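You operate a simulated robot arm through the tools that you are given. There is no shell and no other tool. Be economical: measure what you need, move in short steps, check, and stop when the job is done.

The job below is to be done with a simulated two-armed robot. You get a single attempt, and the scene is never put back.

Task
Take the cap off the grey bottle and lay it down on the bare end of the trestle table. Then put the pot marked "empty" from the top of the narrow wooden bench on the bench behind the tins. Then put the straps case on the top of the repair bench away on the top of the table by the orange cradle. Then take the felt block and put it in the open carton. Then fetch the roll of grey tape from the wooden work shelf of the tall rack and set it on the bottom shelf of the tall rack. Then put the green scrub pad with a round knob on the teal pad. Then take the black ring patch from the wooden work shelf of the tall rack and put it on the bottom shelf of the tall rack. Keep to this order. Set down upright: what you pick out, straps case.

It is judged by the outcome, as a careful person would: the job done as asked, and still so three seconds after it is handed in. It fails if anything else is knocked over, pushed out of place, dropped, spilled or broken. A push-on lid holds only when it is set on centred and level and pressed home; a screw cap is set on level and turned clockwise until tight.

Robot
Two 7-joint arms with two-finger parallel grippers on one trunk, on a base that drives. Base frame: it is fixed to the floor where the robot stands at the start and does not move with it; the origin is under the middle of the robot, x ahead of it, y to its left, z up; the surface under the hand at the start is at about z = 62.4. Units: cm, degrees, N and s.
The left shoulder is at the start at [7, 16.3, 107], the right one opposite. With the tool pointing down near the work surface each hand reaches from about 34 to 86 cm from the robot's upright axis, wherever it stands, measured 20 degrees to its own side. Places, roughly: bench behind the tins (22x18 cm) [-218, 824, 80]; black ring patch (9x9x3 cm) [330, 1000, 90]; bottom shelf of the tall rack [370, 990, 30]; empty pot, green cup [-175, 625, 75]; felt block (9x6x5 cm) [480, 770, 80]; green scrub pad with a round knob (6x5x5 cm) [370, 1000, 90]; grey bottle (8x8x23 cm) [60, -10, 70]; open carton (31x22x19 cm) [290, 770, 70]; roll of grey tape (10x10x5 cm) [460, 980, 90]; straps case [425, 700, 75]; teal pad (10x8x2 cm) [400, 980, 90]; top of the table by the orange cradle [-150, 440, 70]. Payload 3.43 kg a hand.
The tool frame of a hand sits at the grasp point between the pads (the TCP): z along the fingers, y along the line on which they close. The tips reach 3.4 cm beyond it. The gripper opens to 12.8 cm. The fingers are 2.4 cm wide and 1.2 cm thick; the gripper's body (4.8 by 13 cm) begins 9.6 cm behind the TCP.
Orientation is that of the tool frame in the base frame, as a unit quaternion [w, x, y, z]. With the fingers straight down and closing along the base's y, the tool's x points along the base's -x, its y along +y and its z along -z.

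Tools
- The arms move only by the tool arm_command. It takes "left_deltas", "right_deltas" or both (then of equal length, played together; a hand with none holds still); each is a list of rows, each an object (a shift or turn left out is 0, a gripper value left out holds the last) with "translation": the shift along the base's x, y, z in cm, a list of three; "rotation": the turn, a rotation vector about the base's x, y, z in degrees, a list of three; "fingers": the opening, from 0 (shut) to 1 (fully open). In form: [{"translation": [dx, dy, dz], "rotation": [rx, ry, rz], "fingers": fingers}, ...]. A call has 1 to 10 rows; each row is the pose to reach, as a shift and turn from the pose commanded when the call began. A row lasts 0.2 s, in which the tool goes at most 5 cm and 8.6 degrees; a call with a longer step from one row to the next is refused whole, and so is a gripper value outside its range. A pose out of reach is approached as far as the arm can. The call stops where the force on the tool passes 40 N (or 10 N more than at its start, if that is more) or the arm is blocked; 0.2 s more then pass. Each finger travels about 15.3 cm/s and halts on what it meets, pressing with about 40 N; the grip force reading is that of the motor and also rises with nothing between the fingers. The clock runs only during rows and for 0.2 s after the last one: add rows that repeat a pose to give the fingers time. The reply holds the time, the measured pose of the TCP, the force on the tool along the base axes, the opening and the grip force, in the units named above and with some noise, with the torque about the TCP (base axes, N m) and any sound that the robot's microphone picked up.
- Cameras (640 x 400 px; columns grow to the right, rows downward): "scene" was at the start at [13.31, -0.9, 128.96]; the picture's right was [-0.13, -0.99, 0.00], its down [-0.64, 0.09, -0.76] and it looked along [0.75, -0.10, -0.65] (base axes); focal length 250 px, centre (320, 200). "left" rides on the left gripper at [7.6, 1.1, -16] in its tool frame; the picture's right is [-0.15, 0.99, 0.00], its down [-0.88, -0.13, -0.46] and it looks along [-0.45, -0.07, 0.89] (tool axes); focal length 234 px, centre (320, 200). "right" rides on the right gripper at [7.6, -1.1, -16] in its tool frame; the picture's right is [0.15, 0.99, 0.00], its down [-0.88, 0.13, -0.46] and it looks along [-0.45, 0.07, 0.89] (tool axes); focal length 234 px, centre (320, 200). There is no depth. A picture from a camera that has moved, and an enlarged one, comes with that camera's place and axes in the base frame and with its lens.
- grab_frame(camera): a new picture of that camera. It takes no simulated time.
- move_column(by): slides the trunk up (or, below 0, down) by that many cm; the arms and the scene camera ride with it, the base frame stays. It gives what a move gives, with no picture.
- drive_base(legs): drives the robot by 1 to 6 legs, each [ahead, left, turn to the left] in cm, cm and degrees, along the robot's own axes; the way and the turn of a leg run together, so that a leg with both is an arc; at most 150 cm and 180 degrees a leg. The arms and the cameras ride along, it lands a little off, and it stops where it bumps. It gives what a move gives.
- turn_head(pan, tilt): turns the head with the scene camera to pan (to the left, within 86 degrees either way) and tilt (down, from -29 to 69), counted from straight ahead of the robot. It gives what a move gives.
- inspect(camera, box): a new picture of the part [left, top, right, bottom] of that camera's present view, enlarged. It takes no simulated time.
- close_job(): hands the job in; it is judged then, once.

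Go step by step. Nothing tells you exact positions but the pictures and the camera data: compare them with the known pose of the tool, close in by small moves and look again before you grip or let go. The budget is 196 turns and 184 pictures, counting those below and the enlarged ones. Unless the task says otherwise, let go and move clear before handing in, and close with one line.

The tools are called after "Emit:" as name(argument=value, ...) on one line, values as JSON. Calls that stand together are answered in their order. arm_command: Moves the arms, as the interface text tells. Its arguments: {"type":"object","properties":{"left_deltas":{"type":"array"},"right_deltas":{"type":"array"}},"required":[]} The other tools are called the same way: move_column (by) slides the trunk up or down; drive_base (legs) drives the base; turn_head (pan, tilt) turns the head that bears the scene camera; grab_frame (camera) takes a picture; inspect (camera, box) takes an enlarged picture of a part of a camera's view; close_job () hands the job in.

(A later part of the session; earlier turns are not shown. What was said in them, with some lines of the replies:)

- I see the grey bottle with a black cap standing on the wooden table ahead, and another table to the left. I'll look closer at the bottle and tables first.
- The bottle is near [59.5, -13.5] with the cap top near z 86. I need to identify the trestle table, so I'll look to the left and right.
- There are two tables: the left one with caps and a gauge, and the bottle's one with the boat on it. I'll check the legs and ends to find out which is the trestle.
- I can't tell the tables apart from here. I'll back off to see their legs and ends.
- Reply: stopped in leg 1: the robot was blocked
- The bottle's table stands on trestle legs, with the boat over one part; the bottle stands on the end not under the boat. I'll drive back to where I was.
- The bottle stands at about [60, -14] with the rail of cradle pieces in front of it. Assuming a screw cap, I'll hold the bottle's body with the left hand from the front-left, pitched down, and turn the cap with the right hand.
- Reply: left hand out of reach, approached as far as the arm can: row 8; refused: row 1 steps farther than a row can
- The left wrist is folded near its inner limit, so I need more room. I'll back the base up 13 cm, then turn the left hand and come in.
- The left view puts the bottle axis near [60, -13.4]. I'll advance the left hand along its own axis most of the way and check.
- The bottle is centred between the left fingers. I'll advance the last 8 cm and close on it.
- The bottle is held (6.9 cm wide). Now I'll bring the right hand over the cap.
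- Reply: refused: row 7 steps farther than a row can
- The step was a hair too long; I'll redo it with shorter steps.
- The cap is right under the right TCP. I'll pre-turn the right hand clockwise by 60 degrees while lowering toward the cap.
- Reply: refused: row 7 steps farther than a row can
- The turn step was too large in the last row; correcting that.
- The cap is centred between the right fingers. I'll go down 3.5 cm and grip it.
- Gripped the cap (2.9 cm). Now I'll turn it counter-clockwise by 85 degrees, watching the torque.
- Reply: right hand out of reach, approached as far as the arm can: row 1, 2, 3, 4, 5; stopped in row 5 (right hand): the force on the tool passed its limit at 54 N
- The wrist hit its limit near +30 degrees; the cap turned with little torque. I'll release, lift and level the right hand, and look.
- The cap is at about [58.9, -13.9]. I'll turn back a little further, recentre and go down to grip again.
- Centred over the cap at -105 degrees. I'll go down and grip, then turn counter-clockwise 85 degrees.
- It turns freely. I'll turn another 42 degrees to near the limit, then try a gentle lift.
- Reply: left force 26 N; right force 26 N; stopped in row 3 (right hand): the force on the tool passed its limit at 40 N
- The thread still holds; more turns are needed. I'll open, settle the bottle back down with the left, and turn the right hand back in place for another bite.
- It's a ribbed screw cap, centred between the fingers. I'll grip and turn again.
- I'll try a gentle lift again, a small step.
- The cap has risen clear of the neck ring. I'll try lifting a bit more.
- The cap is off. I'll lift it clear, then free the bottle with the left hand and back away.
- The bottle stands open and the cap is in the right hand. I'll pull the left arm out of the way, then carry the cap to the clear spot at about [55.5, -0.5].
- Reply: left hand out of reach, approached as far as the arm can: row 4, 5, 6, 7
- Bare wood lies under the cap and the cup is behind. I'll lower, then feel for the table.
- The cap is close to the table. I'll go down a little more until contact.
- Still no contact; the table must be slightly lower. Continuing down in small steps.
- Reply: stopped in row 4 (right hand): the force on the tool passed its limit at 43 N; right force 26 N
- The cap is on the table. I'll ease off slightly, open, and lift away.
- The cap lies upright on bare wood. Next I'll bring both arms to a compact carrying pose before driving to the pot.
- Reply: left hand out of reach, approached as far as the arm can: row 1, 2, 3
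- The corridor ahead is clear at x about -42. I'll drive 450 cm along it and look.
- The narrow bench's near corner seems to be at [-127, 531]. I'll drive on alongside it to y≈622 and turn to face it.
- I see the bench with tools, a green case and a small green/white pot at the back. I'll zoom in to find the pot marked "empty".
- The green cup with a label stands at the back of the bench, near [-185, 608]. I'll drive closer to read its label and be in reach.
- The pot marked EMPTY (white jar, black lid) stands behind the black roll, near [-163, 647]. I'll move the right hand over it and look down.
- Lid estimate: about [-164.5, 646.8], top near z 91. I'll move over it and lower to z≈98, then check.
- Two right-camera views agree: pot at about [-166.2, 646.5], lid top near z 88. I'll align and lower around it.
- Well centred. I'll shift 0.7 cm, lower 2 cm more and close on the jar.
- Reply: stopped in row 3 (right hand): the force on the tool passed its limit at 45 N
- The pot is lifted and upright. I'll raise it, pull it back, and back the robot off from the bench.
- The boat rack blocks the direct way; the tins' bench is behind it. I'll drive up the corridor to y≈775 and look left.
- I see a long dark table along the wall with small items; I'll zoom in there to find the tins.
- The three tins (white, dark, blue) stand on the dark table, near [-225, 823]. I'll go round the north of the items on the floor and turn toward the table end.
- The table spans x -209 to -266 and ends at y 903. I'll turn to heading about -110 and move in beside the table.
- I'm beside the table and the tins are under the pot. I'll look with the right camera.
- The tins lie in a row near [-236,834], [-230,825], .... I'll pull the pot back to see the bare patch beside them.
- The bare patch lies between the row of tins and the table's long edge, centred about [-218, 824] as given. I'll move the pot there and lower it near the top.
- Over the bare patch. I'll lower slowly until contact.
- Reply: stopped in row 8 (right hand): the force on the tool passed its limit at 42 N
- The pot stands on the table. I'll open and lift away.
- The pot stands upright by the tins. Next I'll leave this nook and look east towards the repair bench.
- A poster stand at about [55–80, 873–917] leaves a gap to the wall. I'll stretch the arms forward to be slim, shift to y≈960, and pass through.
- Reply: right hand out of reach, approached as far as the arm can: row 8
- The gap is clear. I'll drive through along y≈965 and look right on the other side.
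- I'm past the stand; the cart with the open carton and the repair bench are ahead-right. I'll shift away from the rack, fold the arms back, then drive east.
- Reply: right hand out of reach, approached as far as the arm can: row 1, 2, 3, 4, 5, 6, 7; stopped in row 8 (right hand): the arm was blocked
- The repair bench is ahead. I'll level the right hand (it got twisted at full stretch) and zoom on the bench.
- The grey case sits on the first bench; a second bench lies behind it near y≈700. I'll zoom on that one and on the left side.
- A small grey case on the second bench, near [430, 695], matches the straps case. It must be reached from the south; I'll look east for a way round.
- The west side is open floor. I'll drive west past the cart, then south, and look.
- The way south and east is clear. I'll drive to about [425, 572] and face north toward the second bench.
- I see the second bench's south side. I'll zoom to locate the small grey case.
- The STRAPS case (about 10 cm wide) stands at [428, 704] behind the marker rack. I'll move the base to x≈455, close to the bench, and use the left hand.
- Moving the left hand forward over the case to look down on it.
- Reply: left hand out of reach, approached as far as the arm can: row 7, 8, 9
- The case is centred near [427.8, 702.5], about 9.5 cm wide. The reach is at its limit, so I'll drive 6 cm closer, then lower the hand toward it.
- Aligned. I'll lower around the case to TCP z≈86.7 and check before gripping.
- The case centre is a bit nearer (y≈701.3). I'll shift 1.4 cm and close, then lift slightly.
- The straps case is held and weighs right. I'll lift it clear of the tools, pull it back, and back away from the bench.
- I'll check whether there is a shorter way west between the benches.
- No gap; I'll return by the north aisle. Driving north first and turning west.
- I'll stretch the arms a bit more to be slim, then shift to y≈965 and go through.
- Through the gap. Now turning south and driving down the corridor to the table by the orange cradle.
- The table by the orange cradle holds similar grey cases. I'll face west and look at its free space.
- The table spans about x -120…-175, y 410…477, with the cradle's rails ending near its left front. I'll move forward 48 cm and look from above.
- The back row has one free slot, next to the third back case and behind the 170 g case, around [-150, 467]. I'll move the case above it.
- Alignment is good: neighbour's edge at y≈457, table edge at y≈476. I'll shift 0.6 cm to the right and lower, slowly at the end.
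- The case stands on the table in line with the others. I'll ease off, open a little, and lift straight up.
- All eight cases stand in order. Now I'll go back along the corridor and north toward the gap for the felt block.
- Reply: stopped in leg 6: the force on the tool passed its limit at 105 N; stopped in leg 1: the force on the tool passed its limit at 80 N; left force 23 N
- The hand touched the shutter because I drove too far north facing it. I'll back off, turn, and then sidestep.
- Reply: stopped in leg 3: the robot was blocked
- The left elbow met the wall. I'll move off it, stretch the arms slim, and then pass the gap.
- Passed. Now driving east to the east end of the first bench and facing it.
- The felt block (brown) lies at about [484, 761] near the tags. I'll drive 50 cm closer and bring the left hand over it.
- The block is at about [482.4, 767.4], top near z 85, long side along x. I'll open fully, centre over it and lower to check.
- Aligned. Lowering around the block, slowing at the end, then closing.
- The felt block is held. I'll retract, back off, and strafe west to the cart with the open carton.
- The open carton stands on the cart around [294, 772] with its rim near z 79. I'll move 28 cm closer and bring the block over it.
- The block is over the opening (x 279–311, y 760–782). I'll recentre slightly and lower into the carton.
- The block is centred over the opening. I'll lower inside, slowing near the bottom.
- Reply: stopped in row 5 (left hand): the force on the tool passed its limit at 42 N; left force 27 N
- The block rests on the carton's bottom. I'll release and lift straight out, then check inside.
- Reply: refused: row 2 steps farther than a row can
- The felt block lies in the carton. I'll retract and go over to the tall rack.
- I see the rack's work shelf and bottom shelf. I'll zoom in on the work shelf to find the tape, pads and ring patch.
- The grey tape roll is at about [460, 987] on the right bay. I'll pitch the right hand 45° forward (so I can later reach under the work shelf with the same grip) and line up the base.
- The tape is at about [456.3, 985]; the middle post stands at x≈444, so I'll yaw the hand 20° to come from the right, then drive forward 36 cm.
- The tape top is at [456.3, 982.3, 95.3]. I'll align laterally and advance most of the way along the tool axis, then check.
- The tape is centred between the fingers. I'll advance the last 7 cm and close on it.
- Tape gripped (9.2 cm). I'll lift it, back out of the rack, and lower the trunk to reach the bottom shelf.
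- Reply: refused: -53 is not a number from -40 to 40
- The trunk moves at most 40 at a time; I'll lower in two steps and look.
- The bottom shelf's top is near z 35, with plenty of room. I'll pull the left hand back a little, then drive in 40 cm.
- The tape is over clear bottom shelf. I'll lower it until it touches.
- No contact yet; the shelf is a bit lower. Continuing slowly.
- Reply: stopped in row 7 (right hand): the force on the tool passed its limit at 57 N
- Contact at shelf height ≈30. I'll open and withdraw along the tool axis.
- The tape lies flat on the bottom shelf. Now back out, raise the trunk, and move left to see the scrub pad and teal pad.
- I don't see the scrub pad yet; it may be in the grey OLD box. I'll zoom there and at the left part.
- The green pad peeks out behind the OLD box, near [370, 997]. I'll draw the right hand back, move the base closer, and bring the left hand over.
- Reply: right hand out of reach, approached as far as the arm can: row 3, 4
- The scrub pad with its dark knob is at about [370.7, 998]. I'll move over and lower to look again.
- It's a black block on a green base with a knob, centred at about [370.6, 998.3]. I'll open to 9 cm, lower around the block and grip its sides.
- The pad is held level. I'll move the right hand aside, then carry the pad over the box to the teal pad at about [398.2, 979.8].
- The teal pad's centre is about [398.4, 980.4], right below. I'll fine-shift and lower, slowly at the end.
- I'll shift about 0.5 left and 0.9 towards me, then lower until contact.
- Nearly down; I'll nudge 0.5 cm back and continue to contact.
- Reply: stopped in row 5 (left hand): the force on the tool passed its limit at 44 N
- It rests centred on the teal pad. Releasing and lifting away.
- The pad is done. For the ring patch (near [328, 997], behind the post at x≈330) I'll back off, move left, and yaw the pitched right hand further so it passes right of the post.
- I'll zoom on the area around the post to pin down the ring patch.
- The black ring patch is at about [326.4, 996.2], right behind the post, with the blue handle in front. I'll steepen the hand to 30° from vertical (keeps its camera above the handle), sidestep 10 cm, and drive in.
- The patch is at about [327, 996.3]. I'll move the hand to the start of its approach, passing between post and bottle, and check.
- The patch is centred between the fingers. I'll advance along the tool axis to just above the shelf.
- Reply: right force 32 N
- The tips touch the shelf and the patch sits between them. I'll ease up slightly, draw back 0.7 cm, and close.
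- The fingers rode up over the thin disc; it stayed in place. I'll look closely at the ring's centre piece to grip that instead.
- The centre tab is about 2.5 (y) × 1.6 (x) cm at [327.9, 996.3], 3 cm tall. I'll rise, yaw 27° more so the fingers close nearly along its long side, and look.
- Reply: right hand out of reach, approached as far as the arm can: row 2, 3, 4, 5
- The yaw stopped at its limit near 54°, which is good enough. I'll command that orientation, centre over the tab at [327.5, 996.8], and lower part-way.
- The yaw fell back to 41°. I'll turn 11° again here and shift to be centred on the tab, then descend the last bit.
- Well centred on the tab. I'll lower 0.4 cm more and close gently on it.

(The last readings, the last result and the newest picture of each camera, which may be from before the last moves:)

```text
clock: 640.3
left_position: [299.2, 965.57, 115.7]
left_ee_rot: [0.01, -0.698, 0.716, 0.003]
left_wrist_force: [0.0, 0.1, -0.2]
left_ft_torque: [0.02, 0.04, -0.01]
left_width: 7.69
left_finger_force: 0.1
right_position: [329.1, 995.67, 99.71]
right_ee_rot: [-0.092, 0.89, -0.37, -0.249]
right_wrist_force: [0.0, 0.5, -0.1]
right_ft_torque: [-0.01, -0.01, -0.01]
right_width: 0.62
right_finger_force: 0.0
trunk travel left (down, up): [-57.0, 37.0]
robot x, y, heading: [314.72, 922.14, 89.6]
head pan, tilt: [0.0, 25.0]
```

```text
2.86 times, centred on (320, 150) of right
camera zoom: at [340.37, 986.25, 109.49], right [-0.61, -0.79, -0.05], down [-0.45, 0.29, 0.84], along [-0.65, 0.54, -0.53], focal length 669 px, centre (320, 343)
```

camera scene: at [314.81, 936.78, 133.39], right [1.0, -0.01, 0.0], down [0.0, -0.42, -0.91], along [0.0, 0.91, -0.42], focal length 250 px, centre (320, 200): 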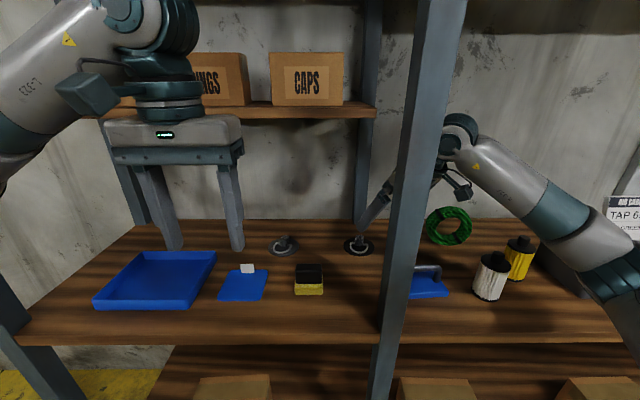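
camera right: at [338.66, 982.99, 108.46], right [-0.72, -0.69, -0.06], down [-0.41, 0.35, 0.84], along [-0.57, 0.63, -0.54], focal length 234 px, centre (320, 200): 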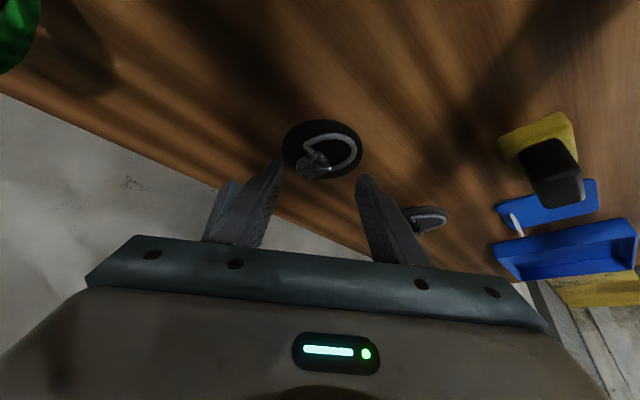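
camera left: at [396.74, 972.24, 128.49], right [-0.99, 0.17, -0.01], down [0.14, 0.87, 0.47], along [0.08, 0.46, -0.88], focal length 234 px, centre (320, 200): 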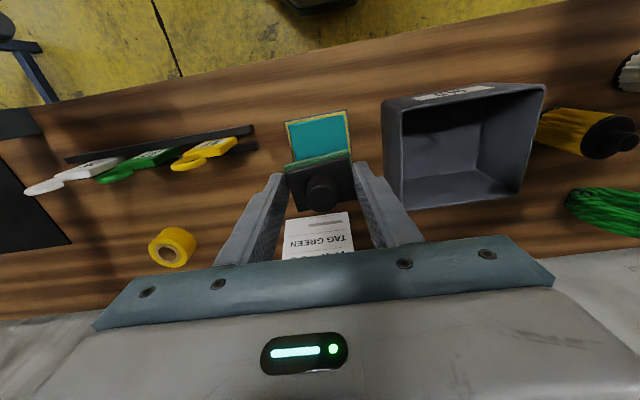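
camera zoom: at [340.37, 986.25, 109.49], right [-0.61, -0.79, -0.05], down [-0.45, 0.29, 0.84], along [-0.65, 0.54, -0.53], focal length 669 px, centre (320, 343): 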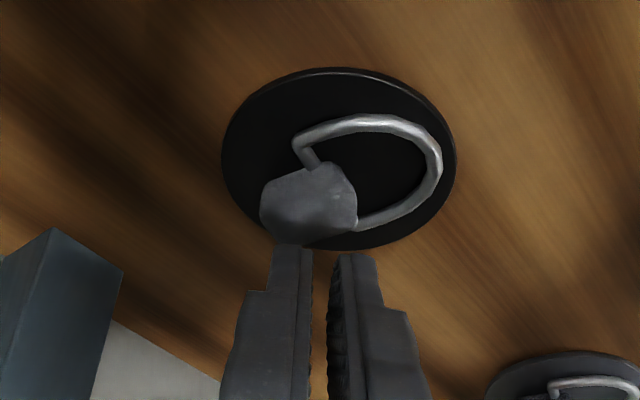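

I closed just in front of and above the tab: it's lower (top ≈ z 92.6) and about 1.2 cm further back. I'll reopen, shift, and go 1 cm lower.

Emit:
arm_command(right_deltas=[{"fingers": 0.5}, {"translation": [-0.6, 0.8, -1], "fingers": 0.5}, {"translation": [-1.2, 1.6, -2.5]}, {"translation": [-1.2, 1.6, -4]}, {"translation": [-1.2, 1.6, -4.7]}, {"translation": [-1.2, 1.6, -4.7]}])

Emit:
inspect(camera="right", box=[240, 110, 400, 220])

```text
clock: 641.7
left_position: [299.17, 965.54, 115.64]
left_ee_rot: [0.011, -0.698, 0.716, 0.004]
left_wrist_force: [-0.4, 0.3, -0.3]
left_ft_torque: [-0.01, 0.01, -0.01]
left_width: 7.68
left_finger_force: 0.2
right_position: [327.56, 997.08, 94.92]
right_ee_rot: [-0.093, 0.891, -0.369, -0.249]
right_wrist_force: [-0.1, -0.6, -0.2]
right_ft_torque: [-0.01, -0.01, 0.0]
right_width: 6.38
right_finger_force: 0.0
trunk travel left (down, up): [-57.0, 37.0]
robot x, y, heading: [314.47, 922.27, 89.7]
head pan, tilt: [0.0, 25.0]
```

```text
3.64 times, centred on (320, 165) of right
camera zoom: at [339.01, 987.77, 104.75], right [-0.61, -0.79, -0.06], down [-0.45, 0.29, 0.84], along [-0.65, 0.54, -0.53], focal length 852 px, centre (320, 327)
```

zoom: 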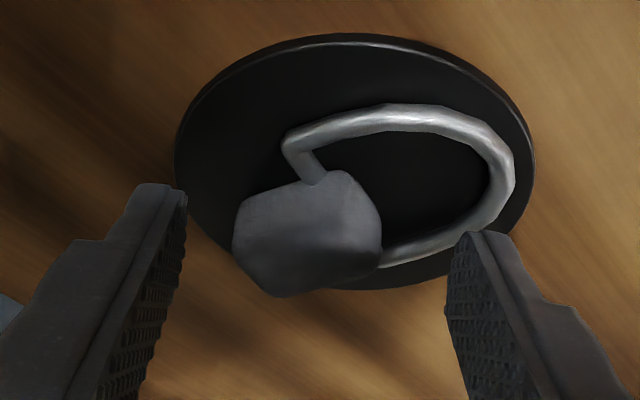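

The tab now lies within the finger tips' zone. Closing.

Emit:
arm_command(right_deltas=[{"translation": [0.2, 0, -0.2]}, {"translation": [0.2, 0, -0.2], "fingers": 0.05}, {"translation": [0.2, 0, -0.2], "fingers": 0.05}, {"translation": [0.2, 0, -0.2], "fingers": 0.05}, {"translation": [0.2, 0, -0.2], "fingers": 0.05}])

```text
clock: 642.9
left_position: [299.17, 965.65, 115.59]
left_ee_rot: [0.011, -0.698, 0.716, 0.003]
left_wrist_force: [-0.2, 0.0, -0.7]
left_ft_torque: [0.01, -0.01, 0.0]
left_width: 7.67
left_finger_force: 0.0
right_position: [327.85, 997.11, 94.66]
right_ee_rot: [-0.093, 0.89, -0.37, -0.248]
right_wrist_force: [0.1, -0.4, -0.7]
right_ft_torque: [0.03, -0.04, -0.03]
right_width: 4.01
right_finger_force: 40.2
trunk travel left (down, up): [-57.0, 37.0]
robot x, y, heading: [314.51, 922.3, 89.7]
head pan, tilt: [0.0, 25.0]
```

Gripped at 4.0 cm with firm force. I'll lift a few centimetres and check.

Emit:
arm_command(right_deltas=[{"translation": [0, 0, 0.7]}, {"translation": [0.3, -0.3, 2.5]}, {"translation": [0.8, -0.8, 5]}, {"translation": [0.8, -0.8, 5]}])

Emit:
grab_frame(camera="right")

```text
clock: 643.9
left_position: [299.15, 965.59, 115.64]
left_ee_rot: [0.01, -0.698, 0.716, 0.003]
left_wrist_force: [-0.2, 0.6, 0.5]
left_ft_torque: [0.01, -0.01, -0.03]
left_width: 7.66
left_finger_force: 0.1
right_position: [328.78, 996.26, 99.68]
right_ee_rot: [-0.092, 0.89, -0.371, -0.247]
right_wrist_force: [-0.2, -0.3, 0.1]
right_ft_torque: [-0.02, 0.02, 0.01]
right_width: 4.02
right_finger_force: 40.7
trunk travel left (down, up): [-57.0, 37.0]
robot x, y, heading: [314.7, 922.42, 89.5]
head pan, tilt: [0.0, 25.0]
```

```text
6 pictures are left
camera right: at [340.13, 986.98, 109.5], right [-0.61, -0.79, -0.05], down [-0.45, 0.29, 0.84], along [-0.65, 0.54, -0.53], focal length 234 px, centre (320, 200)
```

right: 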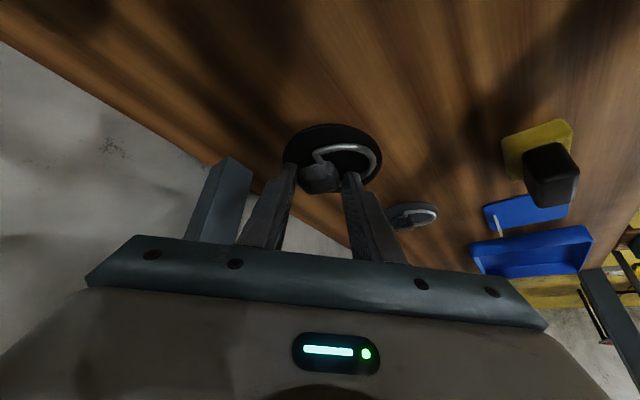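

The patch is held level. I'll carry it back out between post and bottle, well above the handle, then back the base away and shift right to a free stretch of bottom shelf (x≈382).

Emit:
arm_command(right_deltas=[{"translation": [1, -1, 3.3]}, {"translation": [3, -3.3, 6.3]}, {"translation": [6, -6.3, 7.5]}, {"translation": [9, -10, 7.8]}, {"translation": [12, -13.7, 7.8]}, {"translation": [15, -17.4, 7.8]}, {"translation": [16.5, -21.9, 7.8]}, {"translation": [16.5, -24.5, 7.8]}, {"translation": [16.5, -24.5, 7.8]}])

Emit:
drive_base(legs=[[-44, 0, 0.5], [0, -37, 0]])

Emit:
move_column(by=-40)

Emit:
move_column(by=-16)

```text
clock: 645.9
left_position: [299.24, 965.54, 115.59]
left_ee_rot: [0.01, -0.698, 0.716, 0.004]
left_wrist_force: [0.3, -0.4, -0.4]
left_ft_torque: [0.0, 0.0, 0.01]
left_width: 7.68
left_finger_force: 0.1
right_position: [345.32, 971.91, 107.7]
right_ee_rot: [-0.092, 0.891, -0.369, -0.248]
right_wrist_force: [0.1, -0.2, -1.3]
right_ft_torque: [-0.02, 0.0, -0.02]
right_width: 4.03
right_finger_force: 39.7
trunk travel left (down, up): [-57.0, 37.0]
robot x, y, heading: [314.78, 922.4, 89.7]
head pan, tilt: [0.0, 25.0]
```

```text
clock: 650.5
left_position: [335.64, 922.14, 115.69]
left_ee_rot: [0.011, -0.698, 0.716, 0.003]
left_wrist_force: [-0.4, -0.2, -0.2]
left_ft_torque: [0.03, -0.02, -0.03]
left_width: 7.69
left_finger_force: 0.1
right_position: [381.75, 928.62, 107.7]
right_ee_rot: [-0.092, 0.891, -0.369, -0.248]
right_wrist_force: [0.5, 0.0, -0.9]
right_ft_torque: [0.0, 0.0, 0.0]
right_width: 4.03
right_finger_force: 39.6
trunk travel left (down, up): [-57.0, 37.0]
robot x, y, heading: [351.44, 879.4, 89.6]
head pan, tilt: [0.0, 25.0]
```

```text
clock: 654.3
left_position: [335.7, 922.15, 75.82]
left_ee_rot: [0.01, -0.699, 0.715, 0.003]
left_wrist_force: [-0.1, 0.1, 0.2]
left_ft_torque: [0.03, 0.01, 0.02]
left_width: 7.69
left_finger_force: 0.2
right_position: [381.73, 928.6, 67.67]
right_ee_rot: [-0.092, 0.891, -0.369, -0.248]
right_wrist_force: [0.1, -0.7, -1.5]
right_ft_torque: [0.01, -0.02, 0.0]
right_width: 4.0
right_finger_force: 40.0
trunk travel left (down, up): [-17.0, 77.0]
robot x, y, heading: [351.24, 879.21, 89.8]
head pan, tilt: [0.0, 25.0]
```

```text
clock: 656.2
left_position: [335.62, 922.21, 59.7]
left_ee_rot: [0.011, -0.699, 0.715, 0.003]
left_wrist_force: [-0.1, 1.2, -0.1]
left_ft_torque: [-0.03, 0.01, -0.02]
left_width: 7.68
left_finger_force: 0.1
right_position: [381.73, 928.54, 51.71]
right_ee_rot: [-0.092, 0.891, -0.369, -0.249]
right_wrist_force: [-0.3, -0.2, -1.5]
right_ft_torque: [0.04, 0.0, -0.01]
right_width: 3.99
right_finger_force: 40.2
trunk travel left (down, up): [-1.0, 93.0]
robot x, y, heading: [351.34, 879.25, 90.0]
head pan, tilt: [0.0, 25.0]
```

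Lowered. One picture to confirm the free stretch of the bottom shelf.

Emit:
grab_frame(camera="scene")

```text
5 pictures are left
camera scene: at [351.2, 893.53, 77.38], right [1.0, 0.0, 0.0], down [0.0, -0.42, -0.91], along [0.0, 0.91, -0.42], focal length 250 px, centre (320, 200)
```

scene: 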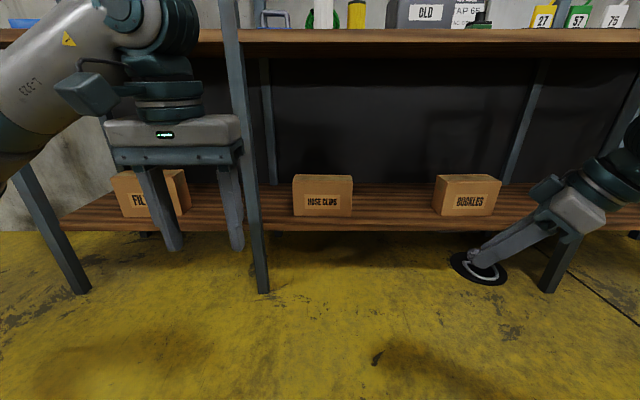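

The gap between HOSE CLIPS and BUCKLES (x 364–396) is free. I'll zoom once to see how level the patch hangs.

Emit:
inspect(camera="scene", box=[430, 190, 590, 290])

```text
4.00 times, centred on (510, 240) of scene
camera zoom: at [351.2, 893.53, 77.38], right [1.0, 0.0, 0.0], down [0.0, -0.42, -0.91], along [0.0, 0.91, -0.42], focal length 999 px, centre (-440, 40)
```

zoom: 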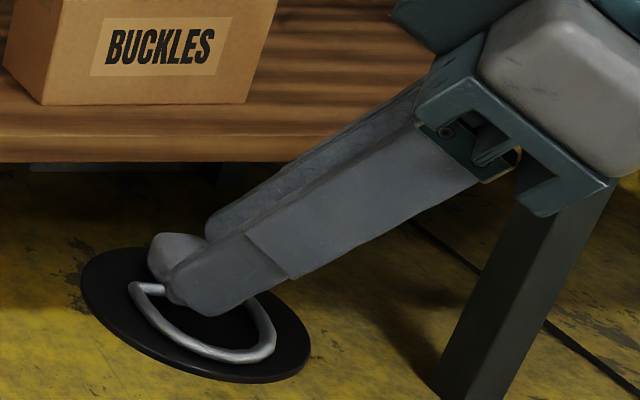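

That slant is nearly all perspective; the patch hangs almost level. Now driving in and extending over the shelf.

Emit:
drive_base(legs=[[38.5, 0, 0]])

Emit:
arm_command(right_deltas=[{"translation": [-0.3, 4, 0]}, {"translation": [-0.6, 8, -1]}, {"translation": [-0.9, 12, -3]}, {"translation": [-0.9, 12.5, -7]}, {"translation": [-0.9, 12.5, -11]}, {"translation": [-0.9, 12.5, -14]}, {"translation": [-0.9, 12.5, -14]}])

```text
clock: 658.6
left_position: [335.7, 960.67, 59.66]
left_ee_rot: [0.012, -0.699, 0.715, 0.003]
left_wrist_force: [0.1, 0.7, 0.4]
left_ft_torque: [-0.02, 0.01, 0.01]
left_width: 7.68
left_finger_force: 0.1
right_position: [381.79, 967.11, 51.63]
right_ee_rot: [-0.092, 0.892, -0.368, -0.248]
right_wrist_force: [-0.8, -0.7, -0.6]
right_ft_torque: [-0.02, -0.03, 0.02]
right_width: 4.02
right_finger_force: 39.6
trunk travel left (down, up): [-1.0, 93.0]
robot x, y, heading: [351.33, 917.19, 89.8]
head pan, tilt: [0.0, 25.0]
```

```text
clock: 660.2
left_position: [335.65, 960.71, 59.67]
left_ee_rot: [0.011, -0.699, 0.715, 0.002]
left_wrist_force: [0.3, 0.1, -0.5]
left_ft_torque: [-0.02, 0.04, 0.0]
left_width: 7.68
left_finger_force: 0.0
right_position: [380.82, 975.13, 38.0]
right_ee_rot: [-0.102, 0.894, -0.364, -0.238]
right_wrist_force: [0.5, -0.2, -1.8]
right_ft_torque: [0.03, 0.01, 0.0]
right_width: 4.03
right_finger_force: 40.3
right hand out of reach, approached as far as the arm can: row 3, 4, 5, 6, 7
trunk travel left (down, up): [-1.0, 93.0]
robot x, y, heading: [351.41, 917.89, 90.0]
head pan, tilt: [0.0, 25.0]
```

The arm's reach ended at y 975; I'll nudge the base 3.5 cm forward and then lower to contact.

Emit:
drive_base(legs=[[3.5, 0, 0]])

Emit:
arm_command(right_deltas=[{"translation": [0, 0, -0.6]}, {"translation": [0, 0, -1.2]}, {"translation": [0, 0, -1.6]}, {"translation": [0, 0, -2.0]}, {"translation": [0, 0, -2.4]}, {"translation": [0, 0, -2.8]}, {"translation": [0, 0, -3.2]}, {"translation": [0, 0, -3.6]}])

```text
clock: 661.0
left_position: [335.69, 964.19, 59.64]
left_ee_rot: [0.011, -0.699, 0.715, 0.003]
left_wrist_force: [-0.5, 0.0, 0.6]
left_ft_torque: [-0.05, -0.01, -0.03]
left_width: 7.68
left_finger_force: 0.0
right_position: [380.86, 978.83, 38.04]
right_ee_rot: [-0.102, 0.895, -0.364, -0.238]
right_wrist_force: [-0.8, 0.1, 0.0]
right_ft_torque: [0.0, 0.0, -0.01]
right_width: 4.02
right_finger_force: 40.3
trunk travel left (down, up): [-1.0, 93.0]
robot x, y, heading: [351.17, 921.42, 90.0]
head pan, tilt: [0.0, 25.0]
```

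```text
clock: 662.8
left_position: [335.67, 964.07, 59.62]
left_ee_rot: [0.012, -0.699, 0.715, 0.003]
left_wrist_force: [-0.3, 0.6, -0.5]
left_ft_torque: [0.0, -0.04, -0.04]
left_width: 7.68
left_finger_force: 0.1
right_position: [380.77, 978.9, 35.54]
right_ee_rot: [-0.109, 0.893, -0.363, -0.243]
right_wrist_force: [0.2, -2.1, 18.2]
right_ft_torque: [-0.39, -0.06, 0.05]
right_width: 4.03
right_finger_force: 39.9
trunk travel left (down, up): [-1.0, 93.0]
robot x, y, heading: [351.2, 921.29, 90.0]
head pan, tilt: [0.0, 25.0]
stopped in row 8 (right hand): the force on the tool passed its limit at 40 N (the readings are from after the stop); the commanded pose is now the measured one
```

It rests on the shelf. I'll open slowly and withdraw along the tool axis.

Emit:
arm_command(right_deltas=[{"translation": [0, 0, 0.1], "fingers": 0.38}, {"translation": [0, 0, 0.1], "fingers": 0.46}, {"translation": [0, 0, 0.1], "fingers": 0.46}, {"translation": [0, 0, 1]}, {"translation": [0.9, -0.8, 3]}, {"translation": [2, -1.9, 5.5]}, {"translation": [3, -3, 8]}, {"translation": [3.6, -4.5, 10]}])

Emit:
grab_frame(camera="right")

```text
clock: 664.6
left_position: [335.68, 964.27, 59.71]
left_ee_rot: [0.012, -0.699, 0.715, 0.003]
left_wrist_force: [-0.2, 0.1, 0.4]
left_ft_torque: [0.02, 0.03, -0.02]
left_width: 7.67
left_finger_force: 0.0
right_position: [384.91, 974.42, 43.09]
right_ee_rot: [-0.114, 0.886, -0.377, -0.243]
right_wrist_force: [-0.4, -0.2, 0.5]
right_ft_torque: [0.0, 0.05, 0.01]
right_width: 5.91
right_finger_force: 0.1
right hand out of reach, approached as far as the arm can: row 6, 7, 8
trunk travel left (down, up): [-1.0, 93.0]
robot x, y, heading: [351.58, 921.0, 89.6]
head pan, tilt: [0.0, 25.0]
```

```text
3 pictures are left
camera right: at [395.75, 964.36, 52.79], right [-0.63, -0.77, -0.09], down [-0.46, 0.28, 0.84], along [-0.62, 0.57, -0.53], focal length 234 px, centre (320, 200)
```

right: 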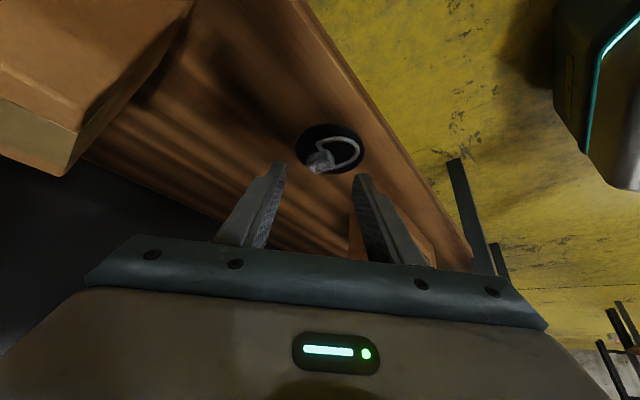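

The patch lies flat on the bottom shelf. I'll back out clear of the rack and take a final look.

Emit:
drive_base(legs=[[-50, 0, 0]])

Emit:
move_column(by=40)

Emit:
grab_frame(camera="scene")

```text
clock: 667.5
left_position: [335.59, 914.52, 59.62]
left_ee_rot: [0.011, -0.698, 0.716, 0.004]
left_wrist_force: [0.4, 0.1, -0.3]
left_ft_torque: [-0.01, -0.01, -0.02]
left_width: 7.7
left_finger_force: 0.0
right_position: [384.78, 924.68, 43.07]
right_ee_rot: [-0.116, 0.885, -0.379, -0.244]
right_wrist_force: [-0.1, 0.2, 0.0]
right_ft_torque: [0.03, -0.01, -0.01]
right_width: 5.89
right_finger_force: 0.1
trunk travel left (down, up): [-1.0, 93.0]
robot x, y, heading: [351.04, 871.62, 89.9]
head pan, tilt: [0.0, 25.0]
```

```text
clock: 671.4
left_position: [335.67, 914.43, 99.62]
left_ee_rot: [0.01, -0.698, 0.716, 0.002]
left_wrist_force: [-0.5, 0.0, -0.2]
left_ft_torque: [-0.01, -0.01, -0.01]
left_width: 7.66
left_finger_force: 0.0
right_position: [384.73, 924.77, 83.11]
right_ee_rot: [-0.115, 0.886, -0.379, -0.243]
right_wrist_force: [0.1, 0.3, 0.0]
right_ft_torque: [0.02, 0.0, -0.03]
right_width: 5.89
right_finger_force: 0.1
trunk travel left (down, up): [-41.0, 53.0]
robot x, y, heading: [351.1, 871.5, 89.7]
head pan, tilt: [0.0, 25.0]
```

```text
2 pictures are left
camera scene: at [351.17, 885.88, 117.37], right [1.0, 0.0, 0.0], down [0.0, -0.42, -0.91], along [0.0, 0.91, -0.42], focal length 250 px, centre (320, 200)
```

scene: 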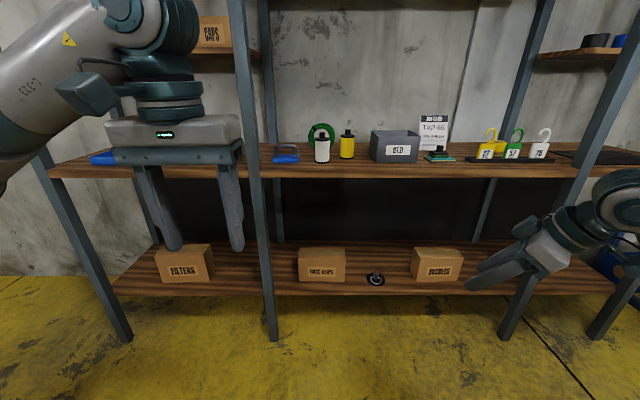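

Everything is in place: the patch lies on the bottom shelf between the boxes, the scrub pad is on the teal pad, and nothing else looks disturbed. I'm handing the job in.

Emit:
close_job()

```text
The job is handed in.
```

I did all seven steps in the order you asked, and the job is handed in. After each release I saw the item standing or lying where I had put it. On one drive the left hand and elbow touched the fixed shutter and wall, and early on the base bumped something behind the start position that I never got a look at; I saw nothing moved by either.
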